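You operate a simulated robot arm through the tools that you are given. There is no shell and no other tool. Be economical: measure what you need, move in short steps, check, and stop when the job is done.

Carry out the task below with a simulated two-armed robot. There is one attempt and no reset: what you move stays moved.

TASK
Run the wax on the three thick pins down to 2.00 MM.
Fine: The coat display shows which; lowest number first. Seat the orange blower on the pin's end, keep it still till its minute is over, lift, read, repeat; stand it back on the blue mat. Keep fingers off wax, pins and the blower's foot, and out of the warm air. Drop, pinch and damage nothing, leave nothing switched on. Set down upright: orange blower.

The check looks at the end state, three seconds after you hand in, the way a careful person would. Anything else that was tipped, shoved, dropped, spilled or broken makes it a failure.

THE ROBOT
Two 7-joint arms with two-finger parallel grippers on one trunk, on a base that drives. Base frame: it is fixed to the floor where the robot stands at the start and does not move with it; the origin is under the middle of the robot, x ahead of it, y to its left, z up; the surface under the hand at the start is at about z = 0.8. Readings come in m, rad, newtons and seconds.
The left shoulder is at the start at [0.06, 0.189, 1.253], the right one opposite. With the tool pointing down near the work surface each hand reaches from about 0.1 to 0.6 m from the robot's upright axis, wherever it stands, measured 20 degrees to its own side. Payload 3.43 kg a hand.
The TCP of each hand is the grasp point between the finger pads, 0.03 m short of the fingertips. In the tool frame z runs along the fingers and y along their closing line. The gripper opens to 0.094 m. The fingers are 0.028 m wide and 0.01 m thick; the gripper's body (0.05 by 0.096 m) begins 0.055 m behind the TCP.
Orientation is that of the tool frame in the base frame, as [roll, pitch, yaw] about the fixed x, y, z axes, in that order (R = Rz(yaw) Ry(pitch) Rx(roll)). With the fingers straight down and closing along the base's y, the tool's x points along the base's -x, its y along +y and its z along -z.

THE INTERFACE
- The arms move only by the tool nudge_tool. It takes "left_deltas", "right_deltas" or both (then of equal length, played together; a hand with none holds still); each is a list of rows, each a list of 7 numbers: the shift along the base's x, y, z in cm, then the turn, a rotation vector about the base's x, y, z in degrees, then the finger opening in cm, from 0 to 9.4. In form: [[x, y, z, wx, wy, wz, fingers], ...]. A call has 1 to 10 rows; each row is the pose to reach, as a shift and turn from the pose commanded when the call began. Rows are played at 5 a second. More than 0.05 m and 0.15 rad between two rows, or a gripper value outside its range, and nothing of the call is played. A pose out of reach is approached as far as the arm can. The call stops where the force on the tool passes 70 N (or 10 N more than at its start, if that is more) or the arm is blocked; 0.2 s more then pass. The fingers move at their own pace (about 0.153 m/s each) and stop on an object; they squeeze with about 44 N. The grip force told is the motor's: it shows also when the fingers shut on nothing. Time passes only in rows, and 0.2 s behind the last, so rows that repeat a pose let the fingers close. It gives the time, the measured TCP pose, the force on the tool (base axes), the opening and the grip force at its end, in the units of the frame above (readings bear some noise), with the torque about the TCP (base axes, N m) and any sound that the robot's microphone picked up.
- Cameras (640 x 400 px; columns grow to the right, rows downward): "scene" is now at [0.0101, 0.0204, 1.7968]; the picture's right is [0.30, -0.95, 0.00], its down [-0.78, -0.24, -0.58] and it looks along [0.56, 0.17, -0.81] (base axes); focal length 294 px, centre (320, 200). "left" rides on the left gripper at [0.076, -0.014, -0.103] in its tool frame; the picture's right is [0.18, 0.98, 0.00], its down [-0.75, 0.14, -0.64] and it looks along [-0.63, 0.12, 0.77] (tool axes); focal length 243 px, centre (320, 200). "right" rides on the right gripper at [0.076, 0.014, -0.102] in its tool frame; the picture's right is [-0.18, 0.98, 0.00], its down [-0.75, -0.14, -0.64] and it looks along [-0.63, -0.12, 0.77] (tool axes); focal length 243 px, centre (320, 200). There is no depth. A picture from a camera that has moved, and an enlarged one, comes with that camera's place and axes in the base frame and with its lens.
- grab_frame(camera): a new picture of that camera. It takes no simulated time.
- slide_trunk(by): slides the trunk up (or, below 0, down) by that many m; the arms and the scene camera ride with it, the base frame stays. It gives what a move gives, with no picture.
- roll_base(legs): drives the robot by 1 to 6 legs, each [ahead, left, turn to the left] in m, m and rad, along the robot's own axes; the way and the turn of a leg run together, so that a leg with both is an arc; at most 1.5 m and 3.142 rad a leg. The arms and the cameras ride along, it lands a little off, and it stops where it bumps. It gives what a move gives.
- pan_tilt(pan, tilt): turns the head with the scene camera to pan (to the left, within 1.501 rad either way) and tilt (down, from -0.506 to 1.204), counted from straight ahead of the robot. It gives what a move gives.
- zoom(camera, box): a new picture of the part [left, top, right, bottom] of that camera's present view, enlarged. It takes no simulated time.
- job_done(): hands the job in; it is judged then, once.

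Go step by step. Nothing tells you exact positions but the pictures and the camera data: compare them with the known pose of the tool, close in by small moves and look again before you grip or let go. The budget is 120 turns and 108 pictures, counting those below and the enlarged ones. Unless the task says otherwise, let go and move clear before handing in, and close with one line.

The tools are called after ">>>" by a JSON object that holds its "op" and its "data". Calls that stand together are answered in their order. nudge_tool: Moves the arms, as the interface text tells. Its arguments: {"type":"object","properties":{"left_deltas":{"type":"array","items":{"type":"array","items":{"type":"number"}}},"right_deltas":{"type":"array","items":{"type":"array","items":{"type":"number"}}}},"required":[]} The other tools are called the same way: slide_trunk (by) slides the trunk up or down; roll_base (legs) drives the base; pan_tilt (pan, tilt) turns the head that bears the scene camera; grab_frame (camera) takes a picture; zoom (camera, box) takes an enlarged picture of a part of a camera's view; job_done () hands the job in.

At the start:

```text
time: 0.0
left_position: [0.3181, 0.3807, 1.2718]
left_tool_rot: [-3.141, 0.001, 3.141]
left_contact_force: [0.0, -1.4, -0.2]
left_moment: [0.01, 0.02, -0.01]
left_grip_width: 0.0941
left_grasp_force: 0.0
right_position: [0.2842, 0.0348, 1.2207]
right_tool_rot: [-3.14, -0.001, 3.141]
right_contact_force: [0.3, -1.5, -1.0]
right_moment: [0.01, 0.0, 0.02]
right_grip_width: 0.0939
right_grasp_force: 0.1
trunk travel left (down, up): [-0.925, 0.065]
robot x, y, heading: [-0.0029, -0.0009, -0.0]
head pan, tilt: [0.302, 0.949]
```

scene: 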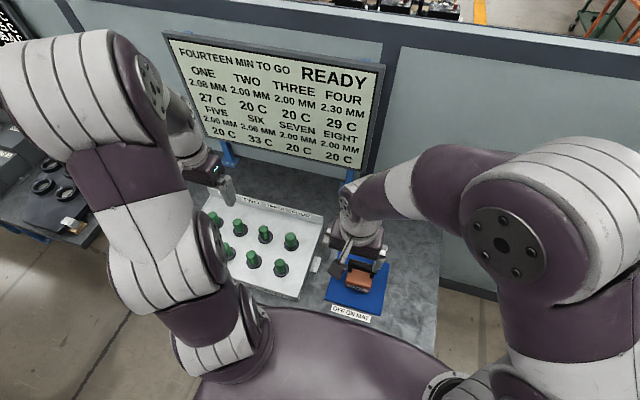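
right: 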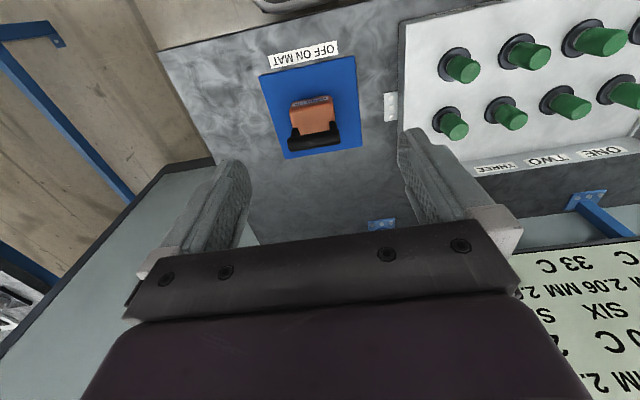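
left: 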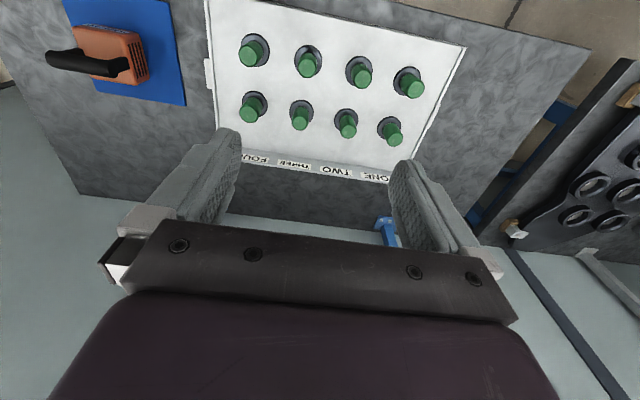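

I see a display, a plate with eight waxed pins and an orange blower on a blue mat. I'll enlarge the display and the blower first.

>>> {"op": "zoom", "data": {"camera": "scene", "box": [160, 30, 390, 174]}}

>>> {"op": "zoom", "data": {"camera": "right", "box": [230, 30, 410, 170]}}

>>> {"op": "zoom", "data": {"camera": "scene", "box": [190, 180, 400, 330]}}

>>> {"op": "zoom", "data": {"camera": "left", "box": [20, 0, 480, 200]}}

```text
2.78 times, centred on (275, 102) of scene
camera zoom: at [0.0101, 0.0204, 1.7968], right [0.3, -0.95, 0.0], down [-0.78, -0.24, -0.58], along [0.56, 0.17, -0.81], focal length 815 px, centre (445, 472)
```

zoom: 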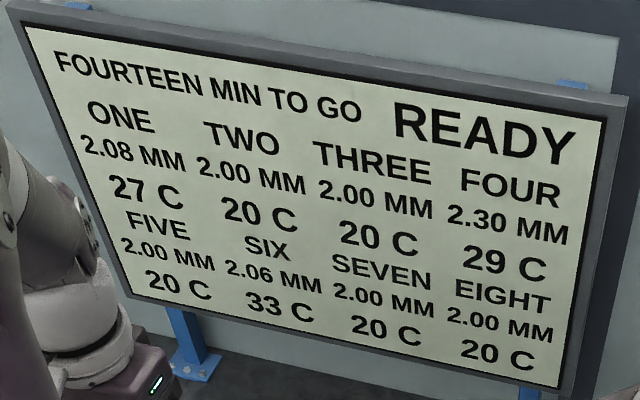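

```text
2.86 times, centred on (320, 100) of right
camera zoom: at [0.207, 0.0479, 1.3229], right [0.18, 0.98, 0.0], down [0.75, -0.14, 0.64], along [0.63, -0.12, -0.77], focal length 693 px, centre (320, 486)
```

zoom: 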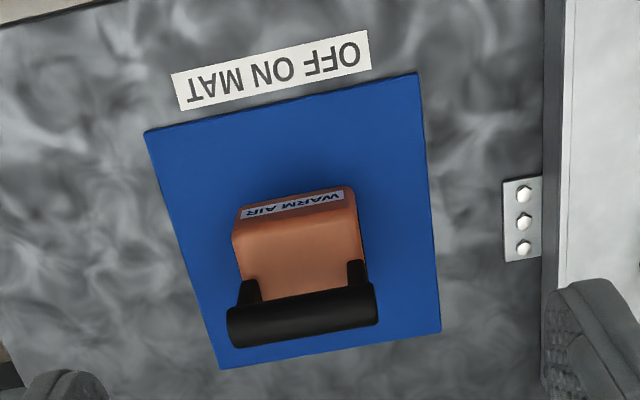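

```text
2.67 times, centred on (295, 255) of scene
camera zoom: at [0.0101, 0.0204, 1.7968], right [0.3, -0.95, 0.0], down [-0.78, -0.24, -0.58], along [0.56, 0.17, -0.81], focal length 783 px, centre (387, 53)
```

zoom: 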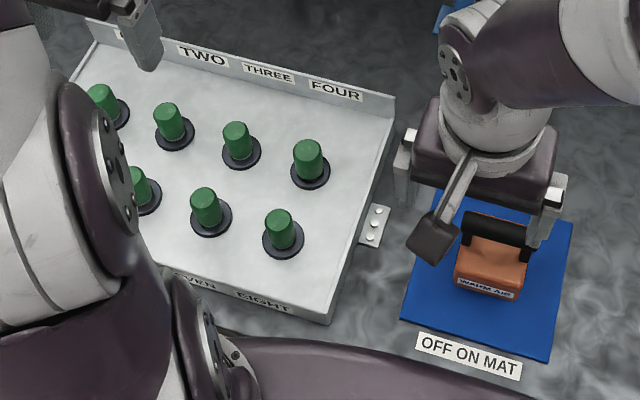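

```text
1.39 times, centred on (250, 100) of left
camera zoom: at [0.2408, 0.3673, 1.3725], right [-0.18, 0.98, 0.0], down [0.75, 0.14, 0.64], along [0.63, 0.12, -0.77], focal length 338 px, centre (417, 339)
```

zoom: 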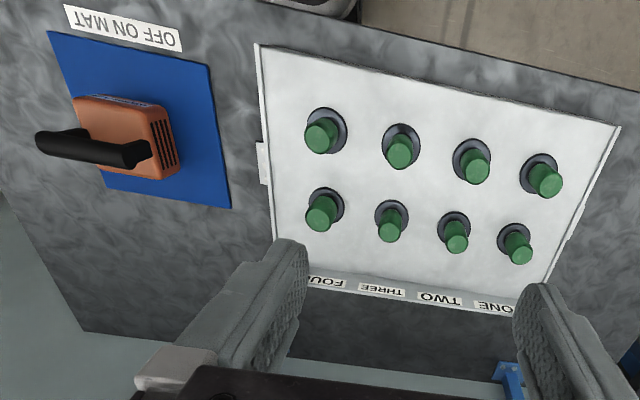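

Thick pins: ONE (2.08), FOUR (2.30) and SIX (2.06). Now I'll look closer at the blower's handle, vents and foot.

>>> {"op": "zoom", "data": {"camera": "left", "box": [30, 0, 190, 110]}}

>>> {"op": "zoom", "data": {"camera": "right", "box": [380, 0, 640, 160]}}

>>> {"op": "zoom", "data": {"camera": "scene", "box": [320, 240, 400, 320]}}

```text
3.64 times, centred on (110, 55) of left
camera zoom: at [0.2408, 0.3673, 1.3725], right [-0.18, 0.98, 0.0], down [0.75, 0.14, 0.64], along [0.63, 0.12, -0.77], focal length 882 px, centre (1084, 727)
```

zoom: 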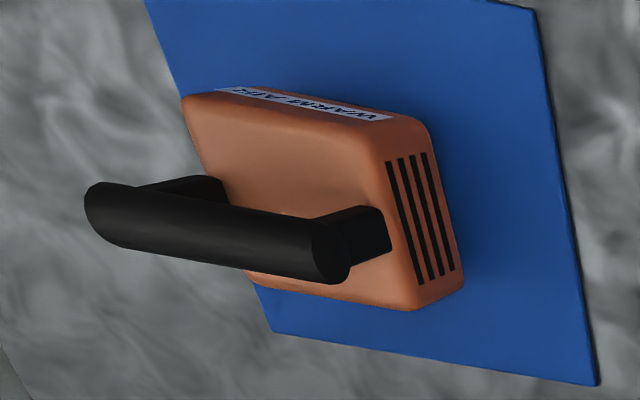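

```text
2.46 times, centred on (510, 80) of right
camera zoom: at [0.207, 0.0479, 1.3229], right [0.18, 0.98, 0.0], down [0.75, -0.14, 0.64], along [0.63, -0.12, -0.77], focal length 597 px, centre (-148, 495)
```

zoom: 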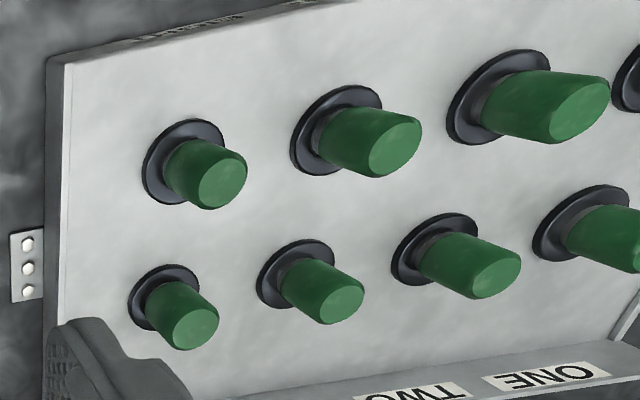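

```text
5.00 times, centred on (360, 280) of scene
camera zoom: at [0.0101, 0.0204, 1.7968], right [0.3, -0.95, 0.0], down [-0.78, -0.24, -0.58], along [0.56, 0.17, -0.81], focal length 1468 px, centre (120, -200)
```

zoom: 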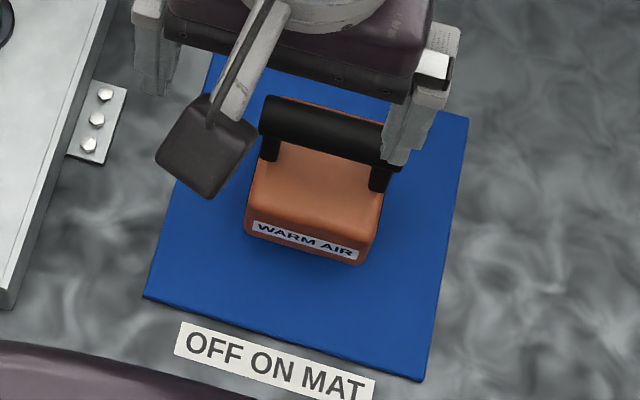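

The pins stand vertical in two rows (about x 0.44 and 0.36), and the handle bar runs along y. I'll drive left so one right hand can reach both blower and all the pins, and raise the left hand for clearance.

>>> {"op": "roll_base", "data": {"legs": [[0, 0.28, 0]]}}

>>> {"op": "nudge_tool", "data": {"right_deltas": [[0, -4, 0, 0, 0, 8, 9.4], [0, -8, 0, 0, 0, 16, 9.4], [0, -12, 0, 0, 0, 24, 9.4], [0, -16, 0, 0, 0, 32, 9.4], [0, -20, 0, 0, 0, 40, 9.4], [0, -24, 0, 0, 0, 48, 9.4], [0, -26, 0, 0, 0, 56, 9.4], [0, -28, 0, 0, 0, 64, 9.4], [0, -28, 0, 0, 0, 72, 9.4], [0, -28, 0, 0, 0, 80, 9.4]]}}

>>> {"op": "grab_frame", "data": {"camera": "right"}}

>>> {"op": "grab_frame", "data": {"camera": "scene"}}

```text
time: 2.0
left_position: [0.317, 0.6638, 1.2719]
left_tool_rot: [3.139, -0.001, -3.14]
left_contact_force: [0.7, -0.4, 0.3]
left_moment: [0.03, 0.03, 0.01]
left_grip_width: 0.094
left_grasp_force: 0.1
right_position: [0.2839, 0.316, 1.2219]
right_tool_rot: [-3.141, -0.001, -3.141]
right_contact_force: [-0.6, -0.8, -0.5]
right_moment: [0.03, 0.0, 0.01]
right_grip_width: 0.0942
right_grasp_force: 0.0
trunk travel left (down, up): [-0.925, 0.065]
robot x, y, heading: [0.0019, 0.2812, 0.001]
head pan, tilt: [0.302, 0.949]
```

```text
time: 4.2
left_position: [0.3169, 0.6647, 1.2713]
left_tool_rot: [3.14, 0.001, -3.139]
left_contact_force: [-0.3, -0.5, -0.6]
left_moment: [0.01, 0.05, -0.01]
left_grip_width: 0.0943
left_grasp_force: 0.1
right_position: [0.2819, 0.0395, 1.2218]
right_tool_rot: [3.141, -0.002, -1.742]
right_contact_force: [-0.7, 0.7, -0.2]
right_moment: [-0.02, 0.01, -0.01]
right_grip_width: 0.0938
right_grasp_force: 0.1
trunk travel left (down, up): [-0.925, 0.065]
robot x, y, heading: [0.0014, 0.28, -0.003]
head pan, tilt: [0.302, 0.949]
```

```text
97 pictures are left
camera right: at [0.2549, -0.0353, 1.3232], right [-0.94, 0.35, 0.0], down [0.27, 0.72, 0.64], along [0.22, 0.6, -0.77], focal length 243 px, centre (320, 200)
```

right: 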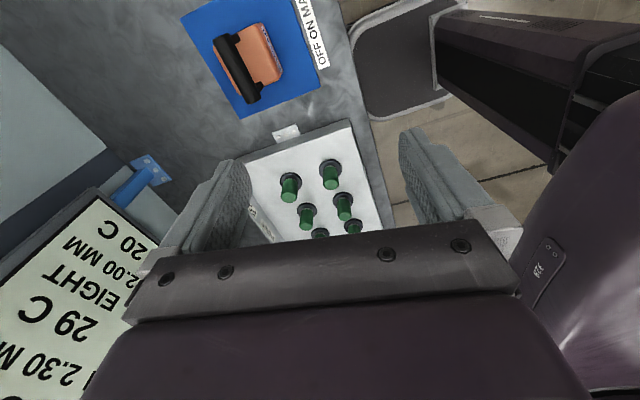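

```text
96 pictures are left
camera scene: at [0.0097, 0.3036, 1.7968], right [0.3, -0.95, 0.0], down [-0.78, -0.24, -0.58], along [0.55, 0.17, -0.81], focal length 294 px, centre (320, 200)
```

scene: 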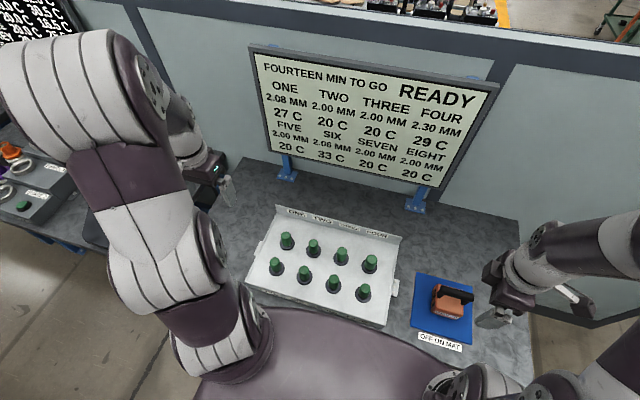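

Good view of everything from here. I'll enlarge for precise locations.

>>> {"op": "zoom", "data": {"camera": "scene", "box": [240, 200, 410, 330]}}

>>> {"op": "zoom", "data": {"camera": "scene", "box": [390, 260, 490, 360]}}

>>> {"op": "zoom", "data": {"camera": "right", "box": [180, 0, 360, 120]}}

```text
3.08 times, centred on (325, 265) of scene
camera zoom: at [0.0097, 0.3036, 1.7968], right [0.3, -0.95, 0.0], down [-0.78, -0.24, -0.58], along [0.55, 0.17, -0.81], focal length 903 px, centre (305, 0)
```

zoom: 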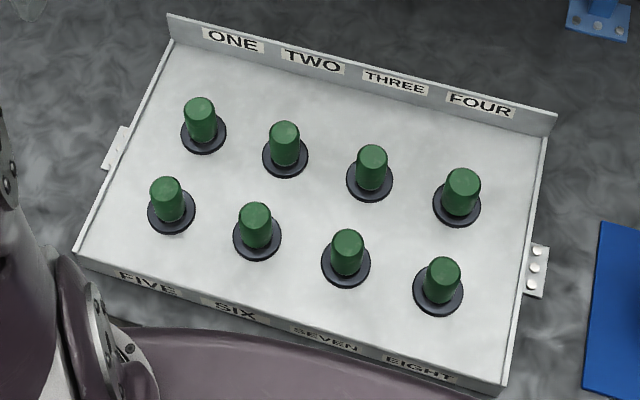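

```text
4.00 times, centred on (440, 310) of scene
camera zoom: at [0.0097, 0.3036, 1.7968], right [0.3, -0.95, 0.0], down [-0.78, -0.24, -0.58], along [0.55, 0.17, -0.81], focal length 1174 px, centre (-160, -240)
```

zoom: 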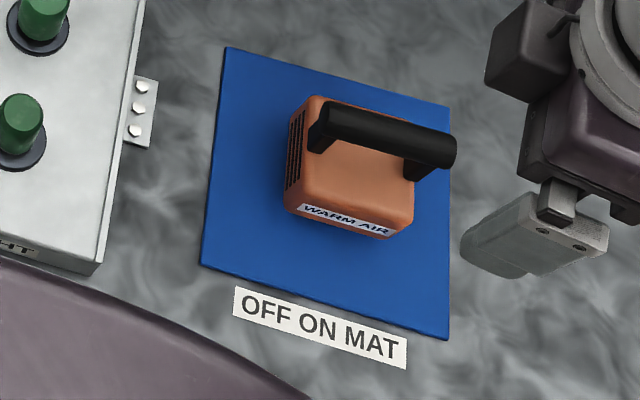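

```text
3.33 times, centred on (270, 60) of right
camera zoom: at [0.2549, -0.0353, 1.3232], right [-0.94, 0.35, 0.0], down [0.27, 0.72, 0.64], along [0.22, 0.6, -0.77], focal length 809 px, centre (487, 667)
```

zoom: 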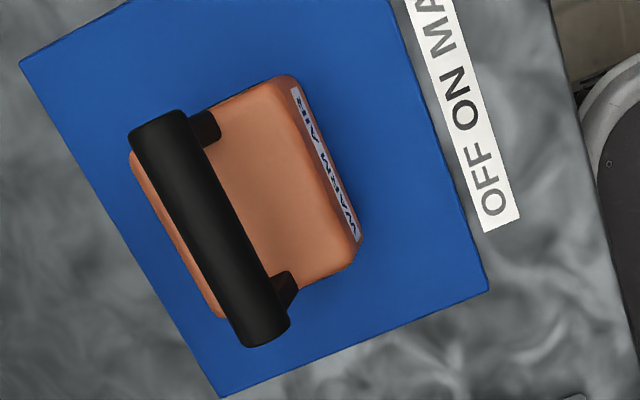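

The bar's centre comes out near (0.396, −0.003, 0.925), running along y with about a 4° twist. I'll go to a side vantage first to see the gap under the bar.

>>> {"op": "nudge_tool", "data": {"right_deltas": [[2, -2.5, -2.5, 0, 0, 2, 9.4], [4, -5, -5, 0, 0, 4, 9.4], [6, -7.5, -7.5, 0, 0, 6, 9.4], [8, -10, -10, 0, 0, 8, 9.4], [10, -12, -12.5, 0, 0, 11, 9.4], [11.4, -13, -15, 0, 0, 14, 9.4], [11.4, -13, -17, 0, 0, 14, 9.4]]}}

>>> {"op": "grab_frame", "data": {"camera": "right"}}

```text
time: 5.8
left_position: [0.3175, 0.6644, 1.2699]
left_tool_rot: [-3.141, 0.0, -3.139]
left_contact_force: [0.5, -0.7, 0.0]
left_moment: [-0.01, 0.0, 0.0]
left_grip_width: 0.0939
left_grasp_force: 0.1
right_position: [0.3971, -0.092, 1.0481]
right_tool_rot: [-3.141, 0.002, -1.497]
right_contact_force: [0.4, 0.6, 0.8]
right_moment: [0.01, 0.03, 0.02]
right_grip_width: 0.0939
right_grasp_force: 0.2
trunk travel left (down, up): [-0.925, 0.065]
robot x, y, heading: [0.0006, 0.2825, 0.003]
head pan, tilt: [0.302, 0.949]
```

```text
92 pictures are left
camera right: at [0.3876, -0.1694, 1.1509], right [-0.99, 0.11, 0.0], down [0.09, 0.76, 0.64], along [0.07, 0.64, -0.77], focal length 243 px, centre (320, 200)
```

right: 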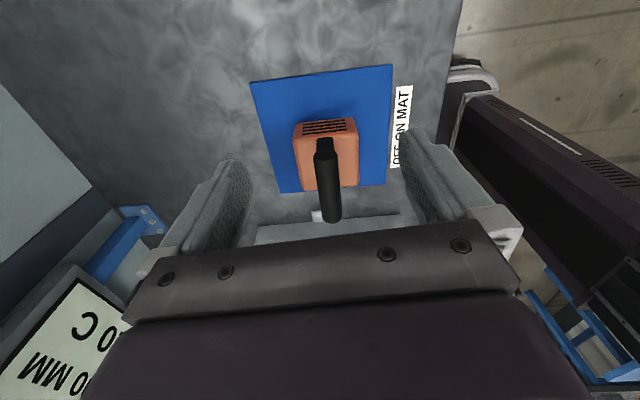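

>>> {"op": "zoom", "data": {"camera": "right", "box": [250, 100, 410, 230]}}

```text
3.08 times, centred on (330, 165) of right
camera zoom: at [0.3876, -0.1694, 1.1509], right [-0.99, 0.11, 0.0], down [0.09, 0.76, 0.64], along [0.07, 0.64, -0.77], focal length 746 px, centre (289, 308)
```

zoom: 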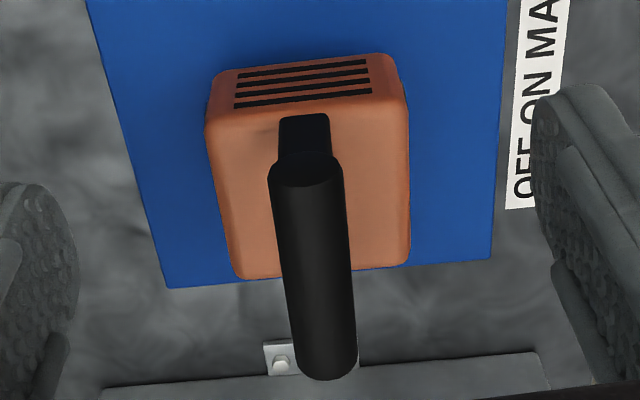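

The bar sits above the body's centre, the body top is at about 0.868, and there are vents on both ±y sides. I'll move above the bar and check alignment.

>>> {"op": "nudge_tool", "data": {"right_deltas": [[0, 4, 0, 0, 0, -2, 9.4], [0, 8, 0, 0, 0, -2, 9.4], [0, 9.4, -3, 0, 0, -2, 9.4], [0, 9.4, -5, 0, 0, -2, 9.4]]}}

>>> {"op": "grab_frame", "data": {"camera": "right"}}

>>> {"op": "zoom", "data": {"camera": "scene", "box": [390, 240, 510, 340]}}

```text
time: 6.8
left_position: [0.3189, 0.6641, 1.2715]
left_tool_rot: [-3.142, 0.001, -3.14]
left_contact_force: [0.8, -0.7, 0.0]
left_moment: [0.0, -0.04, -0.03]
left_grip_width: 0.094
left_grasp_force: 0.1
right_position: [0.3964, 0.0022, 1.0004]
right_tool_rot: [3.141, 0.0, -1.534]
right_contact_force: [0.2, 0.3, 0.1]
right_moment: [-0.05, 0.0, 0.0]
right_grip_width: 0.0939
right_grasp_force: 0.0
trunk travel left (down, up): [-0.925, 0.065]
robot x, y, heading: [0.0006, 0.2826, 0.004]
head pan, tilt: [0.302, 0.949]
```

```text
90 pictures are left
camera right: at [0.3854, -0.0748, 1.1016], right [-0.99, 0.15, 0.0], down [0.11, 0.76, 0.64], along [0.1, 0.63, -0.77], focal length 243 px, centre (320, 200)
```

right: 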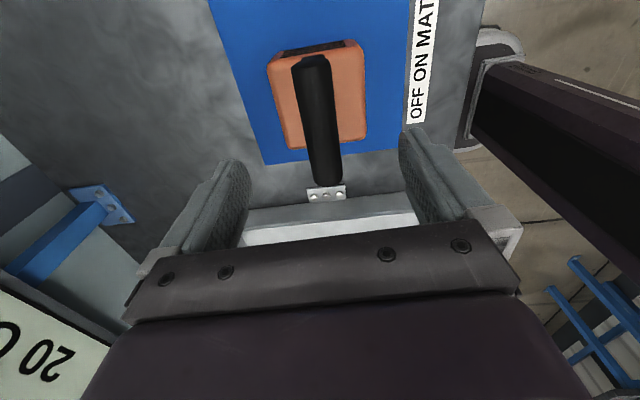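

```text
4.00 times, centred on (450, 290) of scene
camera zoom: at [0.0106, 0.3026, 1.7969], right [0.3, -0.95, 0.0], down [-0.78, -0.24, -0.58], along [0.55, 0.17, -0.81], focal length 1174 px, centre (-200, -160)
```

zoom: 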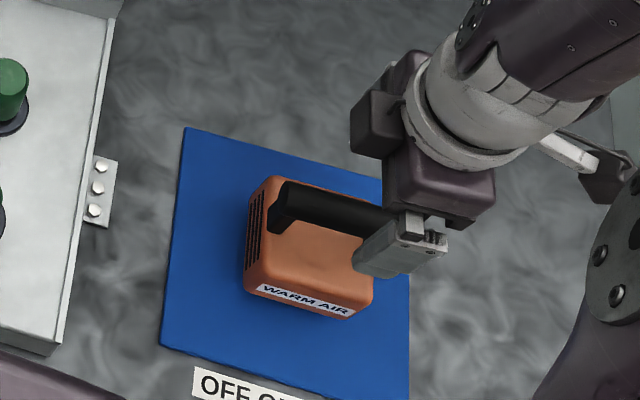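

The bar centre is confirmed at (0.396, 0.000) with a yaw of about 0. I'll descend astride the bar.

>>> {"op": "nudge_tool", "data": {"right_deltas": [[0, -0.2, -3, 0, 0, -2, 9.4], [0, -0.2, -5.5, 0, 0, -2, 9.4], [0, -0.2, -7.4, 0, 0, -2, 9.4]]}}

>>> {"op": "grab_frame", "data": {"camera": "right"}}

>>> {"op": "zoom", "data": {"camera": "scene", "box": [390, 240, 510, 340]}}

```text
time: 7.6
left_position: [0.318, 0.6649, 1.2719]
left_tool_rot: [-3.141, 0.001, -3.14]
left_contact_force: [0.5, -0.1, 0.0]
left_moment: [0.01, 0.0, 0.03]
left_grip_width: 0.0941
left_grasp_force: 0.0
right_position: [0.3972, 0.0001, 0.9261]
right_tool_rot: [3.141, 0.0, -1.57]
right_contact_force: [0.8, 0.0, 0.4]
right_moment: [0.0, -0.02, -0.02]
right_grip_width: 0.094
right_grasp_force: 0.1
trunk travel left (down, up): [-0.925, 0.065]
robot x, y, heading: [0.0023, 0.2851, -0.0]
head pan, tilt: [0.302, 0.949]
```

```text
88 pictures are left
camera right: at [0.383, -0.0765, 1.0287], right [-0.98, 0.18, 0.0], down [0.14, 0.75, 0.64], along [0.12, 0.63, -0.77], focal length 243 px, centre (320, 200)
```

right: 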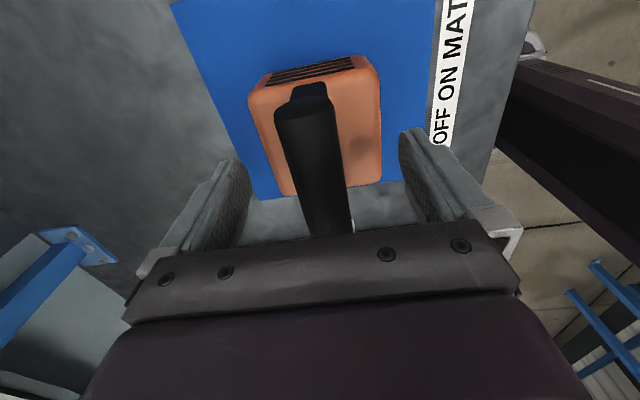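

```text
4.00 times, centred on (450, 290) of scene
camera zoom: at [0.0096, 0.3038, 1.7969], right [0.3, -0.95, 0.0], down [-0.78, -0.24, -0.58], along [0.56, 0.17, -0.81], focal length 1174 px, centre (-200, -160)
```

zoom: 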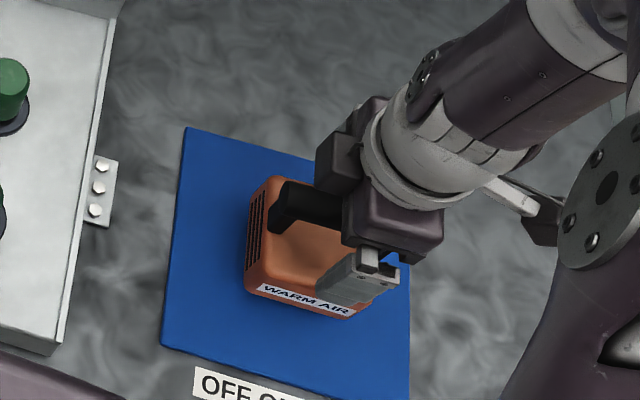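

The fingers are astride the bar with clearance above the body. Closing now.

>>> {"op": "nudge_tool", "data": {"right_deltas": [[0, 0, 0, 0, 0, 0, 6], [0, 0, 0, 0, 0, 0, 4], [0, 0, 0, 0, 0, 0, 1.5], [0, 0, 0, 0, 0, 0, 1.5], [0, 0, 0, 0, 0, 0, 1.5]]}}

>>> {"op": "grab_frame", "data": {"camera": "right"}}

```text
time: 8.8
left_position: [0.3179, 0.664, 1.2704]
left_tool_rot: [3.141, 0.0, 3.141]
left_contact_force: [0.3, 0.0, -0.3]
left_moment: [-0.03, -0.01, 0.01]
left_grip_width: 0.0937
left_grasp_force: 0.0
right_position: [0.3983, 0.0008, 0.9268]
right_tool_rot: [3.14, 0.0, -1.57]
right_contact_force: [-0.9, 0.2, -0.1]
right_moment: [0.14, -0.06, 0.03]
right_grip_width: 0.0299
right_grasp_force: 43.8
trunk travel left (down, up): [-0.925, 0.065]
robot x, y, heading: [-0.0001, 0.2813, 0.001]
head pan, tilt: [0.302, 0.949]
```

```text
86 pictures are left
camera right: at [0.383, -0.0767, 1.0287], right [-0.98, 0.18, 0.0], down [0.14, 0.75, 0.64], along [0.12, 0.63, -0.77], focal length 243 px, centre (320, 200)
```

right: 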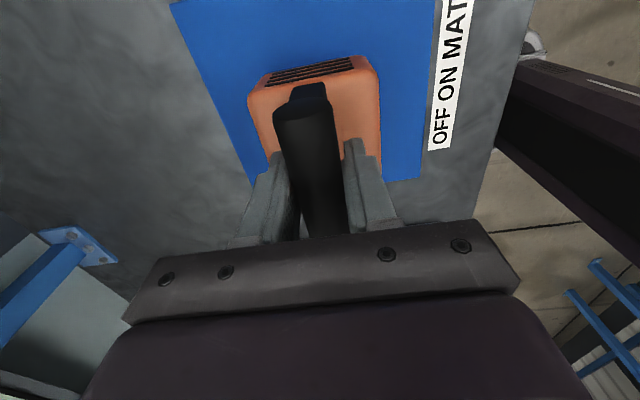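

Gripped (3 cm bar). Lifting straight up a bit.

>>> {"op": "nudge_tool", "data": {"right_deltas": [[0, 0, 1, 0, 0, 0, 1.5], [0, 0, 4, 0, 0, 0, 1.5], [0, 0, 8, 0, 0, 0, 1.5], [0, 0, 12, 0, 0, 0, 1.5], [0, 0, 16, 0, 0, 0, 1.5]]}}

>>> {"op": "grab_frame", "data": {"camera": "scene"}}

>>> {"op": "grab_frame", "data": {"camera": "left"}}

```text
time: 10.0
left_position: [0.3157, 0.6641, 1.2716]
left_tool_rot: [-3.141, 0.001, -3.139]
left_contact_force: [0.1, -1.0, -0.6]
left_moment: [0.02, -0.01, 0.01]
left_grip_width: 0.0941
left_grasp_force: 0.2
right_position: [0.3953, 0.0002, 1.0892]
right_tool_rot: [-3.141, -0.001, -1.57]
right_contact_force: [0.3, 0.4, 0.7]
right_moment: [0.0, -0.05, 0.01]
right_grip_width: 0.0151
right_grasp_force: 0.2
trunk travel left (down, up): [-0.925, 0.065]
robot x, y, heading: [0.0012, 0.2817, -0.0]
head pan, tilt: [0.302, 0.949]
```

```text
85 pictures are left
camera scene: at [0.0079, 0.3041, 1.7968], right [0.3, -0.95, 0.0], down [-0.78, -0.24, -0.58], along [0.56, 0.17, -0.81], focal length 294 px, centre (320, 200)
```

scene: 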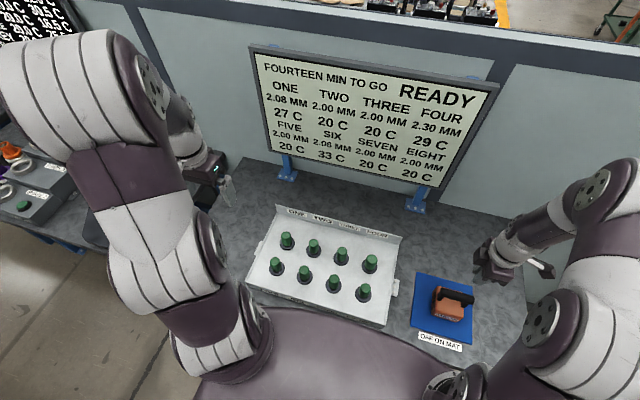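

```text
84 pictures are left
camera left: at [0.2384, 0.6513, 1.3725], right [-0.19, 0.98, 0.0], down [0.75, 0.14, 0.64], along [0.63, 0.12, -0.77], focal length 243 px, centre (320, 200)
```

left: 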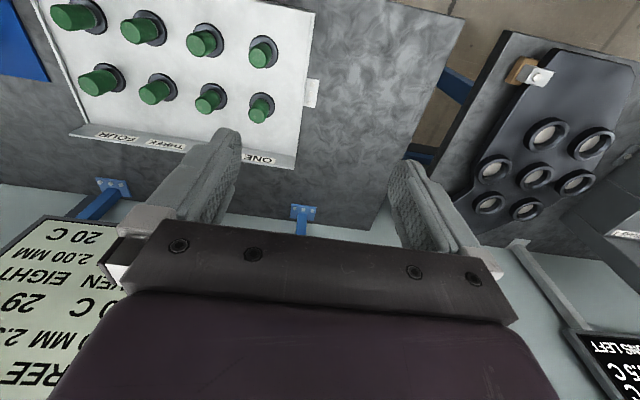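

The grip slipped off and the blower stayed on the mat. I'll look at its state and the true handle height.

>>> {"op": "zoom", "data": {"camera": "scene", "box": [400, 255, 490, 355]}}

>>> {"op": "grab_frame", "data": {"camera": "right"}}

```text
4.00 times, centred on (445, 305) of scene
camera zoom: at [0.0079, 0.3041, 1.7968], right [0.3, -0.95, 0.0], down [-0.78, -0.24, -0.58], along [0.56, 0.17, -0.81], focal length 1174 px, centre (-180, -220)
```

zoom: 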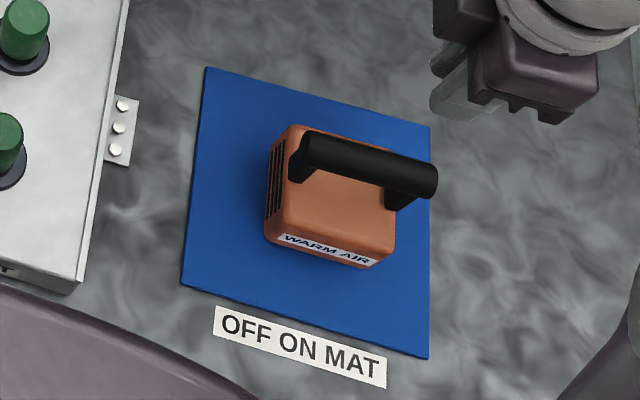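

```text
82 pictures are left
camera right: at [0.3811, -0.077, 1.1899], right [-0.98, 0.18, 0.0], down [0.14, 0.75, 0.64], along [0.12, 0.63, -0.77], focal length 243 px, centre (320, 200)
```

right: 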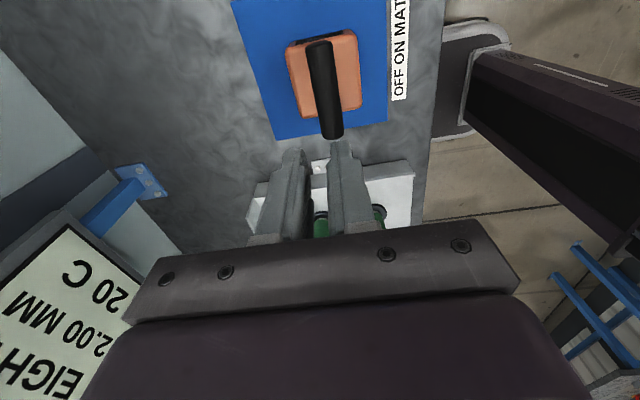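

The blower is undisturbed. I'll regrip deeper, at TCP about 0.914, then lift slowly and watch the force.

>>> {"op": "nudge_tool", "data": {"right_deltas": [[0, 0, 0, 0, 0, 0, 9.4], [0, 0, -4, 0, 0, 0, 9.4], [0, 0, -8, 0, 0, 0, 9.4], [0, 0, -12, 0, 0, 0, 9.4], [0, 0, -15, 0, 0, 0, 9.4], [0, 0, -17.3, 0, 0, 0, 9.4]]}}

>>> {"op": "nudge_tool", "data": {"right_deltas": [[0, 0, 0, 0, 0, 0, 5], [0, 0, 0, 0, 0, 0, 2], [0, 0, 0, 0, 0, 0, 0], [0, 0, 0, 0, 0, 0, 0], [0, 0, 0, 0, 0, 0, 0], [0, 0, 0, 0, 0, 0, 0]]}}

>>> {"op": "zoom", "data": {"camera": "right", "box": [200, 40, 440, 240]}}

>>> {"op": "nudge_tool", "data": {"right_deltas": [[0, 0, 0.2, 0, 0, 0, 0], [0, 0, 0.4, 0, 0, 0, 0], [0, 0, 0.6, 0, 0, 0, 0], [0, 0, 0.8, 0, 0, 0, 0], [0, 0, 1.0, 0, 0, 0, 0]]}}

>>> {"op": "zoom", "data": {"camera": "right", "box": [200, 40, 440, 240]}}

```text
time: 11.4
left_position: [0.3171, 0.6655, 1.2711]
left_tool_rot: [-3.14, -0.001, -3.138]
left_contact_force: [0.5, 1.0, -0.8]
left_moment: [0.0, 0.01, -0.01]
left_grip_width: 0.0942
left_grasp_force: 0.1
right_position: [0.3975, -0.0015, 0.9147]
right_tool_rot: [3.141, 0.0, -1.57]
right_contact_force: [-0.4, 0.4, -0.3]
right_moment: [0.0, -0.04, 0.01]
right_grip_width: 0.0939
right_grasp_force: 0.0
trunk travel left (down, up): [-0.925, 0.065]
robot x, y, heading: [-0.0004, 0.2788, -0.0]
head pan, tilt: [0.302, 0.949]
```

```text
time: 12.8
left_position: [0.3166, 0.6646, 1.2707]
left_tool_rot: [3.14, -0.001, -3.141]
left_contact_force: [1.2, -0.3, 0.2]
left_moment: [0.02, 0.0, 0.03]
left_grip_width: 0.0941
left_grasp_force: 0.1
right_position: [0.3988, -0.0023, 0.9151]
right_tool_rot: [-3.141, -0.001, -1.569]
right_contact_force: [-1.7, 1.5, -0.3]
right_moment: [0.14, 0.06, 0.01]
right_grip_width: 0.0296
right_grasp_force: 43.6
trunk travel left (down, up): [-0.925, 0.065]
robot x, y, heading: [-0.002, 0.2848, -0.001]
head pan, tilt: [0.302, 0.949]
```

```text
2.00 times, centred on (320, 140) of right
camera zoom: at [0.3832, -0.0788, 1.0172], right [-0.98, 0.18, 0.0], down [0.14, 0.75, 0.64], along [0.12, 0.63, -0.77], focal length 485 px, centre (320, 320)
```

zoom: 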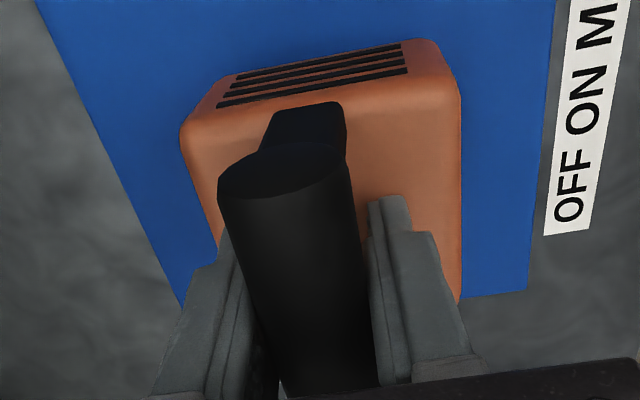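

```text
time: 14.0
left_position: [0.3176, 0.6641, 1.2717]
left_tool_rot: [-3.141, 0.0, -3.14]
left_contact_force: [-0.3, 0.2, -0.4]
left_moment: [-0.03, 0.0, 0.02]
left_grip_width: 0.094
left_grasp_force: 0.1
right_position: [0.3972, -0.0006, 0.923]
right_tool_rot: [3.138, 0.0, -1.568]
right_contact_force: [-0.2, 0.3, -4.8]
right_moment: [-0.01, -0.02, -0.01]
right_grip_width: 0.0299
right_grasp_force: 44.4
trunk travel left (down, up): [-0.925, 0.065]
robot x, y, heading: [-0.0015, 0.2825, 0.004]
head pan, tilt: [0.302, 0.949]
```

```text
2.00 times, centred on (320, 140) of right
camera zoom: at [0.3825, -0.0774, 1.0257], right [-0.98, 0.18, 0.0], down [0.14, 0.75, 0.64], along [0.12, 0.63, -0.77], focal length 485 px, centre (320, 320)
```

zoom: 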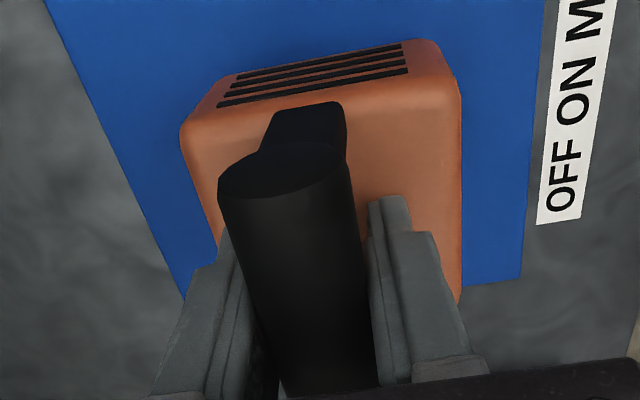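

The blower is now held (about 5 N). I'll lift gently to see its underside.

>>> {"op": "nudge_tool", "data": {"right_deltas": [[0, 0, 1, 0, 0, 0, 0], [0, 0, 2, 0, 0, 0, 0], [0, 0, 3.5, 0, 0, 0, 0], [0, 0, 5, 0, 0, 0, 0], [0, 0, 6.5, 0, 0, 0, 0], [0, 0, 8, 0, 0, 0, 0], [0, 0, 9.5, 0, 0, 0, 0], [0, 0, 11, 0, 0, 0, 0], [0, 0, 12, 0, 0, 0, 0], [0, 0, 12.5, 0, 0, 0, 0]]}}

>>> {"op": "grab_frame", "data": {"camera": "scene"}}

>>> {"op": "grab_frame", "data": {"camera": "right"}}

```text
time: 16.2
left_position: [0.3175, 0.6647, 1.2715]
left_tool_rot: [3.141, 0.0, -3.139]
left_contact_force: [-0.1, -0.9, -0.2]
left_moment: [-0.01, 0.01, 0.0]
left_grip_width: 0.0939
left_grasp_force: 0.1
right_position: [0.3969, -0.0006, 1.0487]
right_tool_rot: [-3.139, 0.0, -1.569]
right_contact_force: [-0.4, 0.7, -4.9]
right_moment: [-0.03, 0.0, 0.0]
right_grip_width: 0.0301
right_grasp_force: 43.9
trunk travel left (down, up): [-0.925, 0.065]
robot x, y, heading: [-0.0022, 0.2857, 0.002]
head pan, tilt: [0.302, 0.949]
```

```text
79 pictures are left
camera scene: at [0.0103, 0.303, 1.7968], right [0.3, -0.95, 0.0], down [-0.78, -0.24, -0.58], along [0.55, 0.17, -0.81], focal length 294 px, centre (320, 200)
```

scene: 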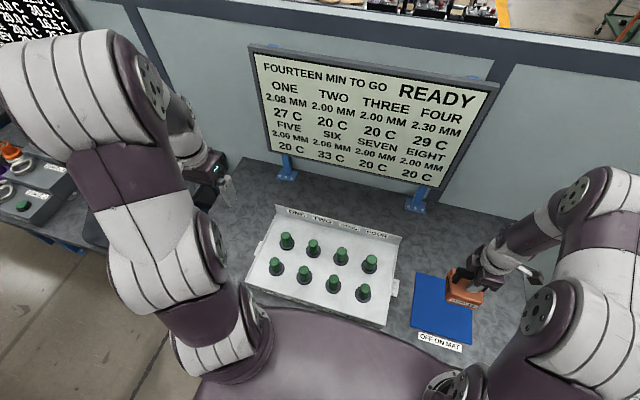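

```text
78 pictures are left
camera right: at [0.3829, -0.0764, 1.1505], right [-0.98, 0.18, 0.0], down [0.14, 0.75, 0.64], along [0.12, 0.63, -0.77], focal length 243 px, centre (320, 200)
```

right: 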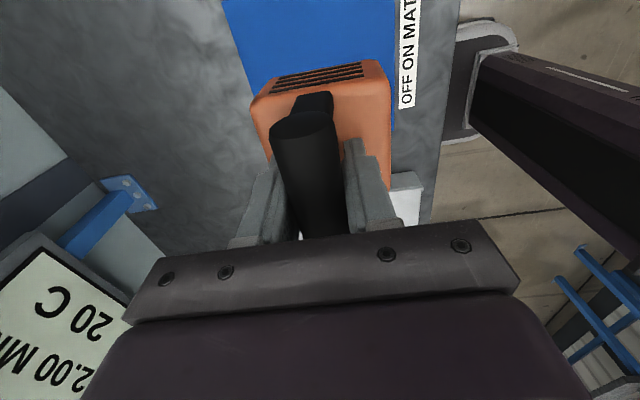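

The blower hangs quietly and nothing runs yet. I'll use the left camera to get a near-vertical look at the pins for accurate positions.

>>> {"op": "nudge_tool", "data": {"left_deltas": [[0, -3, -3, 0, 4, 0, 9.4], [0, -6, -6, 0, 8, 0, 9.4], [0, -9, -9, 0, 12, 0, 9.4], [0, -12, -12, 0, 16, 0, 9.4], [0, -15, -15, 0, 20, 0, 9.4], [1, -18, -17, 0, 25, 0, 9.4]]}}

>>> {"op": "grab_frame", "data": {"camera": "left"}}

>>> {"op": "zoom", "data": {"camera": "scene", "box": [200, 190, 440, 340]}}

```text
time: 17.6
left_position: [0.3266, 0.4841, 1.0998]
left_tool_rot: [3.139, -0.439, -3.137]
left_contact_force: [0.3, 0.1, -0.7]
left_moment: [0.04, -0.01, -0.01]
left_grip_width: 0.0942
left_grasp_force: 0.0
right_position: [0.3997, 0.0, 1.0474]
right_tool_rot: [3.14, 0.002, -1.57]
right_contact_force: [-0.1, 0.0, -6.5]
right_moment: [-0.03, -0.04, 0.01]
right_grip_width: 0.0294
right_grasp_force: 44.0
trunk travel left (down, up): [-0.925, 0.065]
robot x, y, heading: [-0.0005, 0.2867, -0.001]
head pan, tilt: [0.302, 0.949]
```

```text
77 pictures are left
camera left: at [0.3002, 0.4703, 1.2236], right [-0.17, 0.98, 0.08], down [0.95, 0.14, 0.26], along [0.25, 0.12, -0.96], focal length 243 px, centre (320, 200)
```

left: 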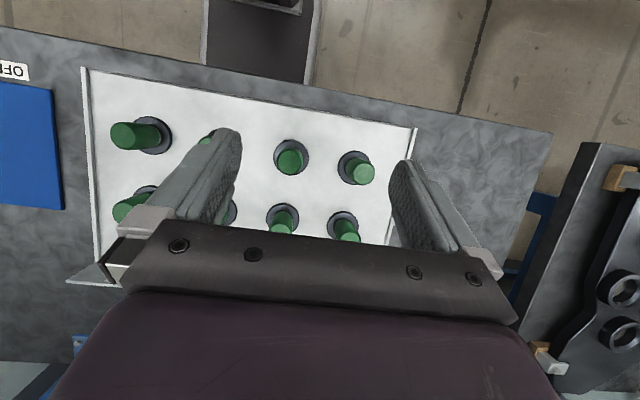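

```text
2.67 times, centred on (320, 265) of scene
camera zoom: at [0.0125, 0.3016, 1.7969], right [0.3, -0.95, 0.0], down [-0.78, -0.24, -0.58], along [0.55, 0.17, -0.81], focal length 783 px, centre (320, 27)
```

zoom: 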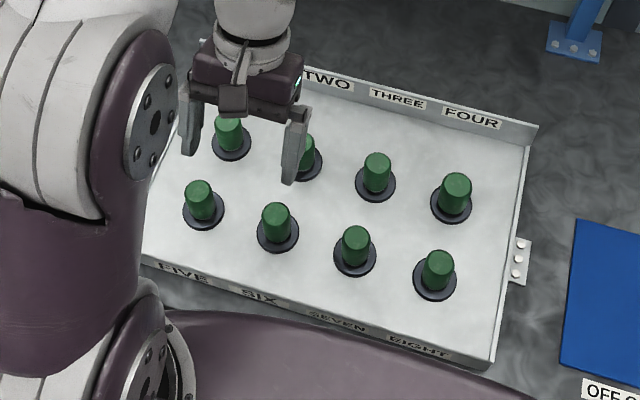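

>>> {"op": "zoom", "data": {"camera": "left", "box": [240, 120, 400, 240]}}

>>> {"op": "nudge_tool", "data": {"left_deltas": [[4, 0, 0, 0, 0, 0, 9.4], [8, 1, 0, 0, 0, 0, 9.4], [9, 4, 0, 0, 0, 0, 9.4]]}}

>>> {"op": "grab_frame", "data": {"camera": "left"}}

>>> {"op": "nudge_tool", "data": {"left_deltas": [[0, -5, 0, 0, 0, 0, 9.4], [0, -10, 0, 0, 0, 0, 9.4], [0, -15, 0, 0, 0, 0, 9.4], [0, -20, 0, 0, 0, 0, 9.4], [0, -23, 0, 0, 0, 0, 9.4]]}}

>>> {"op": "grab_frame", "data": {"camera": "left"}}

```text
3.33 times, centred on (320, 180) of left
camera zoom: at [0.3002, 0.4703, 1.2236], right [-0.17, 0.98, 0.08], down [0.95, 0.14, 0.26], along [0.25, 0.12, -0.96], focal length 809 px, centre (320, 267)
```

zoom: 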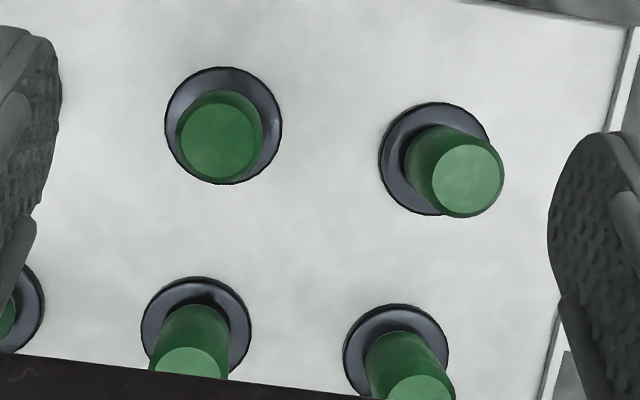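

```text
time: 18.4
left_position: [0.4181, 0.5246, 1.1007]
left_tool_rot: [3.142, -0.437, -3.141]
left_contact_force: [-0.6, 0.8, 0.1]
left_moment: [-0.03, 0.02, -0.01]
left_grip_width: 0.0938
left_grasp_force: 0.0
right_position: [0.3971, 0.0025, 1.05]
right_tool_rot: [-3.14, -0.001, -1.569]
right_contact_force: [0.3, 0.1, -5.2]
right_moment: [-0.08, -0.04, -0.02]
right_grip_width: 0.0297
right_grasp_force: 44.0
trunk travel left (down, up): [-0.925, 0.065]
robot x, y, heading: [0.0021, 0.2803, 0.003]
head pan, tilt: [0.302, 0.949]
```

```text
74 pictures are left
camera left: at [0.3909, 0.5116, 1.224], right [-0.17, 0.98, 0.08], down [0.95, 0.14, 0.26], along [0.25, 0.12, -0.96], focal length 243 px, centre (320, 200)
```

left: 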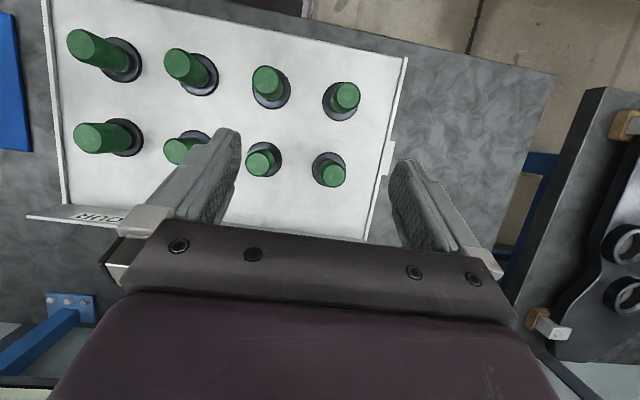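

```text
time: 19.6
left_position: [0.3979, 0.3001, 1.0945]
left_tool_rot: [3.14, -0.435, 3.14]
left_contact_force: [-0.1, 0.0, -0.3]
left_moment: [0.0, -0.03, 0.0]
left_grip_width: 0.094
left_grasp_force: 0.3
left hand out of reach, approached as far as the arm can: row 3, 4, 5
right_position: [0.3969, 0.0009, 1.0484]
right_tool_rot: [-3.141, 0.001, -1.57]
right_contact_force: [-0.5, 0.5, -4.4]
right_moment: [-0.06, -0.02, 0.02]
right_grip_width: 0.0298
right_grasp_force: 44.0
trunk travel left (down, up): [-0.925, 0.065]
robot x, y, heading: [0.0027, 0.2831, 0.0]
head pan, tilt: [0.302, 0.949]
```

```text
73 pictures are left
camera left: at [0.3708, 0.2852, 1.2178], right [-0.17, 0.98, 0.08], down [0.95, 0.14, 0.26], along [0.25, 0.12, -0.96], focal length 243 px, centre (320, 200)
```

left: 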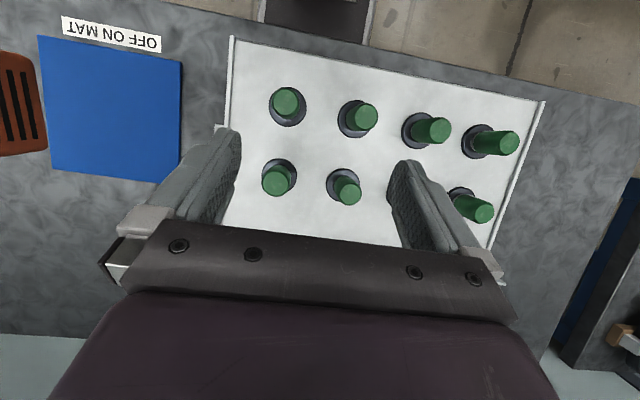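

From near-vertical views the pin tops are: ONE ≈ (0.435, 0.558), FOUR ≈ (0.435, 0.265), SIX ≈ (0.339, 0.462), all near z 0.90. I'll back the left hand away and up, then carry the blower toward ONE.

>>> {"op": "nudge_tool", "data": {"left_deltas": [[0, 0, 5, 0, 0, 0, 9.4], [0, 4, 8, 0, -4, 0, 9.4], [-1, 8, 10, 0, -8, 0, 9.4], [-2, 12, 12, 0, -12, 0, 9.4], [-3, 16, 14, 0, -16, 0, 9.4], [-4, 20, 16, 0, -20, 0, 9.4], [-5, 24, 16, 0, -25, 0, 9.4], [-6, 29, 16, 0, -25, 0, 9.4], [-6, 34, 16, 0, -25, 0, 9.4], [-6, 39, 16, 0, -25, 0, 9.4]], "right_deltas": [[0, 0, 1, 0, 0, 0, 0], [0, 0, 2, 0, 0, 0, 0], [0, 0, 3, 0, 0, 0, 0], [0, 0, 4, 0, 0, 0, 0], [0, 0, 5, 0, 0, 0, 0], [0, 0, 6, 0, 0, 0, 0], [0, 0, 7, 0, 0, 0, 0], [0, 0, 7.5, 0, 0, 0, 0], [0, 0, 8, 0, 0, 0, 0], [0, 0, 8, 0, 0, 0, 0]]}}

>>> {"op": "nudge_tool", "data": {"left_deltas": [[0, 0, 0, 0, 0, -8.5, 9.4], [0, 0, 0, 0, 0, -17, 9.4], [0, 0, 0, 0, 0, -25.5, 9.4], [0, 0, 0, 0, 0, -34, 9.4], [0, 2, 0, 0, 0, -42.5, 9.4], [0, 4, 0, 0, 0, -51, 9.4], [0, 6, 0, 0, 0, -59.5, 9.4], [0, 8, 0, 0, 0, -68, 9.4], [0, 10, 0, 0, 0, -76.5, 9.4], [0, 10, 0, 0, 0, -85, 9.4]], "right_deltas": [[0, 2, 0, 0, 0, 0, 0], [0, 5, 0, 0, 0, 0, 0], [0, 8, 0, 0, 0, 0, 0], [0, 11, 0, 0, 0, 0, 0], [0, 14, 0, 0, 0, 0, 0], [0, 17, 0, 0, 0, 0, 0], [0, 20, 0, 0, 0, 0, 0], [0, 23, 0, 0, 0, 0, 0], [0, 26, 0, 0, 0, 0, 0], [0, 28, 0, 0, 0, 0, 0]]}}

>>> {"op": "grab_frame", "data": {"camera": "scene"}}

>>> {"op": "grab_frame", "data": {"camera": "left"}}

```text
refused: row 8 steps farther than a row can; nothing moved
```

```text
time: 21.8
left_position: [0.4045, 0.4193, 1.0924]
left_tool_rot: [3.138, -0.436, 1.713]
left_contact_force: [0.3, -0.5, -0.6]
left_moment: [-0.02, -0.01, 0.02]
left_grip_width: 0.0944
left_grasp_force: 0.1
left hand out of reach, approached as far as the arm can: row 1, 2, 3, 4
right_position: [0.3869, 0.2719, 1.0438]
right_tool_rot: [3.118, -0.013, -1.576]
right_contact_force: [0.1, -0.5, -5.2]
right_moment: [-0.01, -0.04, -0.03]
right_grip_width: 0.0297
right_grasp_force: 44.4
trunk travel left (down, up): [-0.925, 0.065]
robot x, y, heading: [0.0007, 0.2815, 0.002]
head pan, tilt: [0.302, 0.949]
```

```text
72 pictures are left
camera scene: at [0.0101, 0.3041, 1.7968], right [0.3, -0.95, 0.0], down [-0.78, -0.24, -0.58], along [0.55, 0.17, -0.81], focal length 294 px, centre (320, 200)
```

scene: 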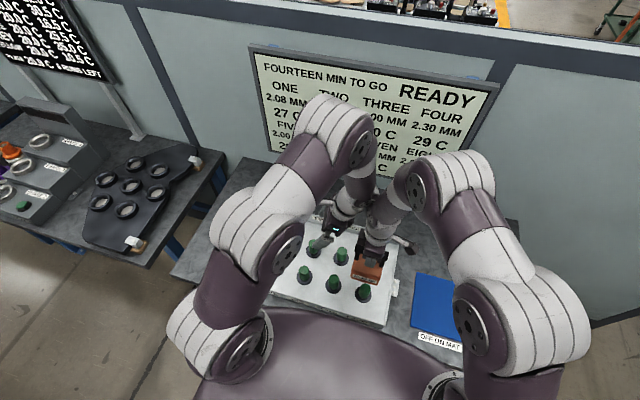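

```text
71 pictures are left
camera left: at [0.3848, 0.4439, 1.2166], right [0.95, 0.3, 0.08], down [0.27, -0.92, 0.27], along [0.16, -0.23, -0.96], focal length 243 px, centre (320, 200)
```

left: 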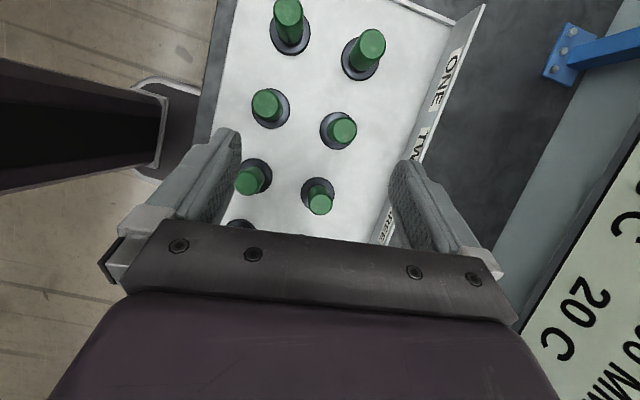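

My first call was refused but the second still ran, so the hands have come very close and seem to press on each other. I'll separate them: right back, left away and up.

>>> {"op": "nudge_tool", "data": {"left_deltas": [[0, 2, 0, 0, 0, 0, 9.4], [0, 4, 1, 0, 0, 0, 9.4], [0, 7, 3, 0, 0, 0, 9.4], [0, 11, 5, 0, 0, 0, 9.4], [0, 15, 8, 0, 0, 0, 9.4], [0, 19, 10, 0, 0, 0, 9.4]], "right_deltas": [[0, -2, 0, 0, 0, 0, 0], [0, -4, 0, 0, 0, 0, 0], [0, -6, 0, 0, 0, 0, 0], [0, -7, 1, 0, 0, 0, 0], [0, -7, 2, 0, 0, 0, 0], [0, -7, 3, 0, 0, 0, 0]]}}

>>> {"op": "grab_frame", "data": {"camera": "scene"}}

```text
time: 23.2
left_position: [0.3991, 0.5912, 1.1903]
left_tool_rot: [3.14, -0.434, 1.659]
left_contact_force: [0.4, 0.4, -0.2]
left_moment: [0.02, 0.01, -0.03]
left_grip_width: 0.0944
left_grasp_force: 0.1
right_position: [0.3974, 0.2103, 1.0801]
right_tool_rot: [3.141, -0.002, -1.568]
right_contact_force: [0.6, -0.3, -6.0]
right_moment: [-0.04, -0.05, 0.07]
right_grip_width: 0.03
right_grasp_force: 44.2
trunk travel left (down, up): [-0.925, 0.065]
robot x, y, heading: [0.0004, 0.2819, 0.002]
head pan, tilt: [0.302, 0.949]
```

```text
70 pictures are left
camera scene: at [0.0096, 0.3047, 1.7968], right [0.3, -0.95, 0.0], down [-0.78, -0.24, -0.58], along [0.56, 0.17, -0.81], focal length 294 px, centre (320, 200)
```

scene: 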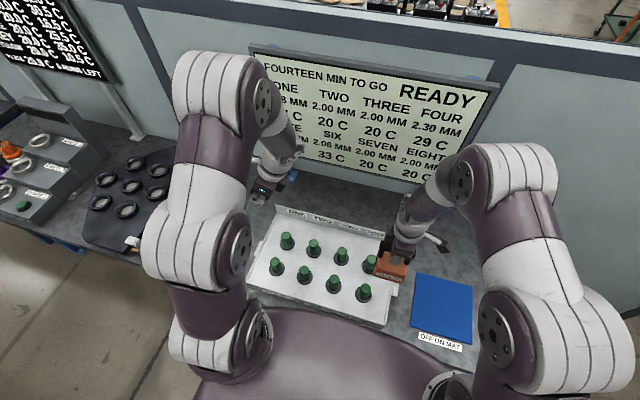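

Separated cleanly and the grip held. Now I'll send the left hand out to the far left as an observer while the right hand rises.

>>> {"op": "nudge_tool", "data": {"left_deltas": [[-1, 4, 0, -4, 0, 0, 9.4], [-2, 8, 0, -8, 0, 0, 9.4], [-3, 12, 0, -12, -1, 0, 9.4], [-4, 16, -1, -16, -1, 0, 9.4], [-5, 19, -2, -20, -2, 0, 9.4], [-6, 22, -4, -25, -2, 0, 9.4]], "right_deltas": [[0, 0, 1, 0, 0, 0, 0], [0, 0, 2, 0, 0, 0, 0], [0, 0, 3, 0, 0, 0, 0], [0, 0, 4, 0, 0, 0, 0], [0, 0, 4, 0, 0, 0, 0], [0, 0, 4, 0, 0, 0, 0]]}}

>>> {"op": "grab_frame", "data": {"camera": "left"}}

```text
time: 24.6
left_position: [0.337, 0.8109, 1.1513]
left_tool_rot: [-3.137, 0.005, 1.66]
left_contact_force: [0.4, -0.4, 0.0]
left_moment: [0.0, 0.01, 0.01]
left_grip_width: 0.0942
left_grasp_force: 0.1
right_position: [0.3982, 0.2118, 1.1195]
right_tool_rot: [-3.141, 0.0, -1.572]
right_contact_force: [0.2, 0.3, -5.8]
right_moment: [-0.04, -0.03, 0.02]
right_grip_width: 0.0298
right_grasp_force: 44.1
trunk travel left (down, up): [-0.925, 0.065]
robot x, y, heading: [-0.0037, 0.281, 0.003]
head pan, tilt: [0.302, 0.949]
```

```text
69 pictures are left
camera left: at [0.3158, 0.8865, 1.2529], right [0.96, 0.27, 0.0], down [0.21, -0.74, 0.64], along [0.17, -0.62, -0.76], focal length 243 px, centre (320, 200)
```

left: 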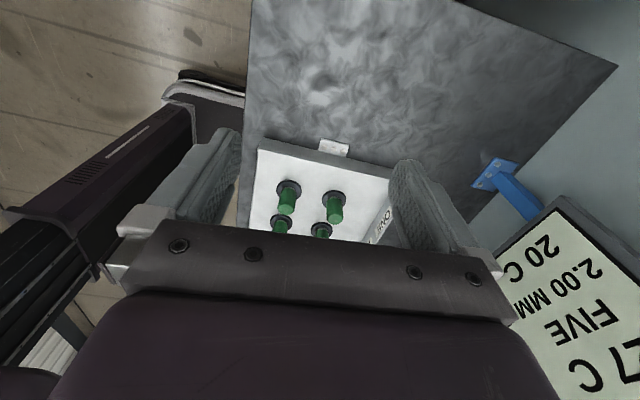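

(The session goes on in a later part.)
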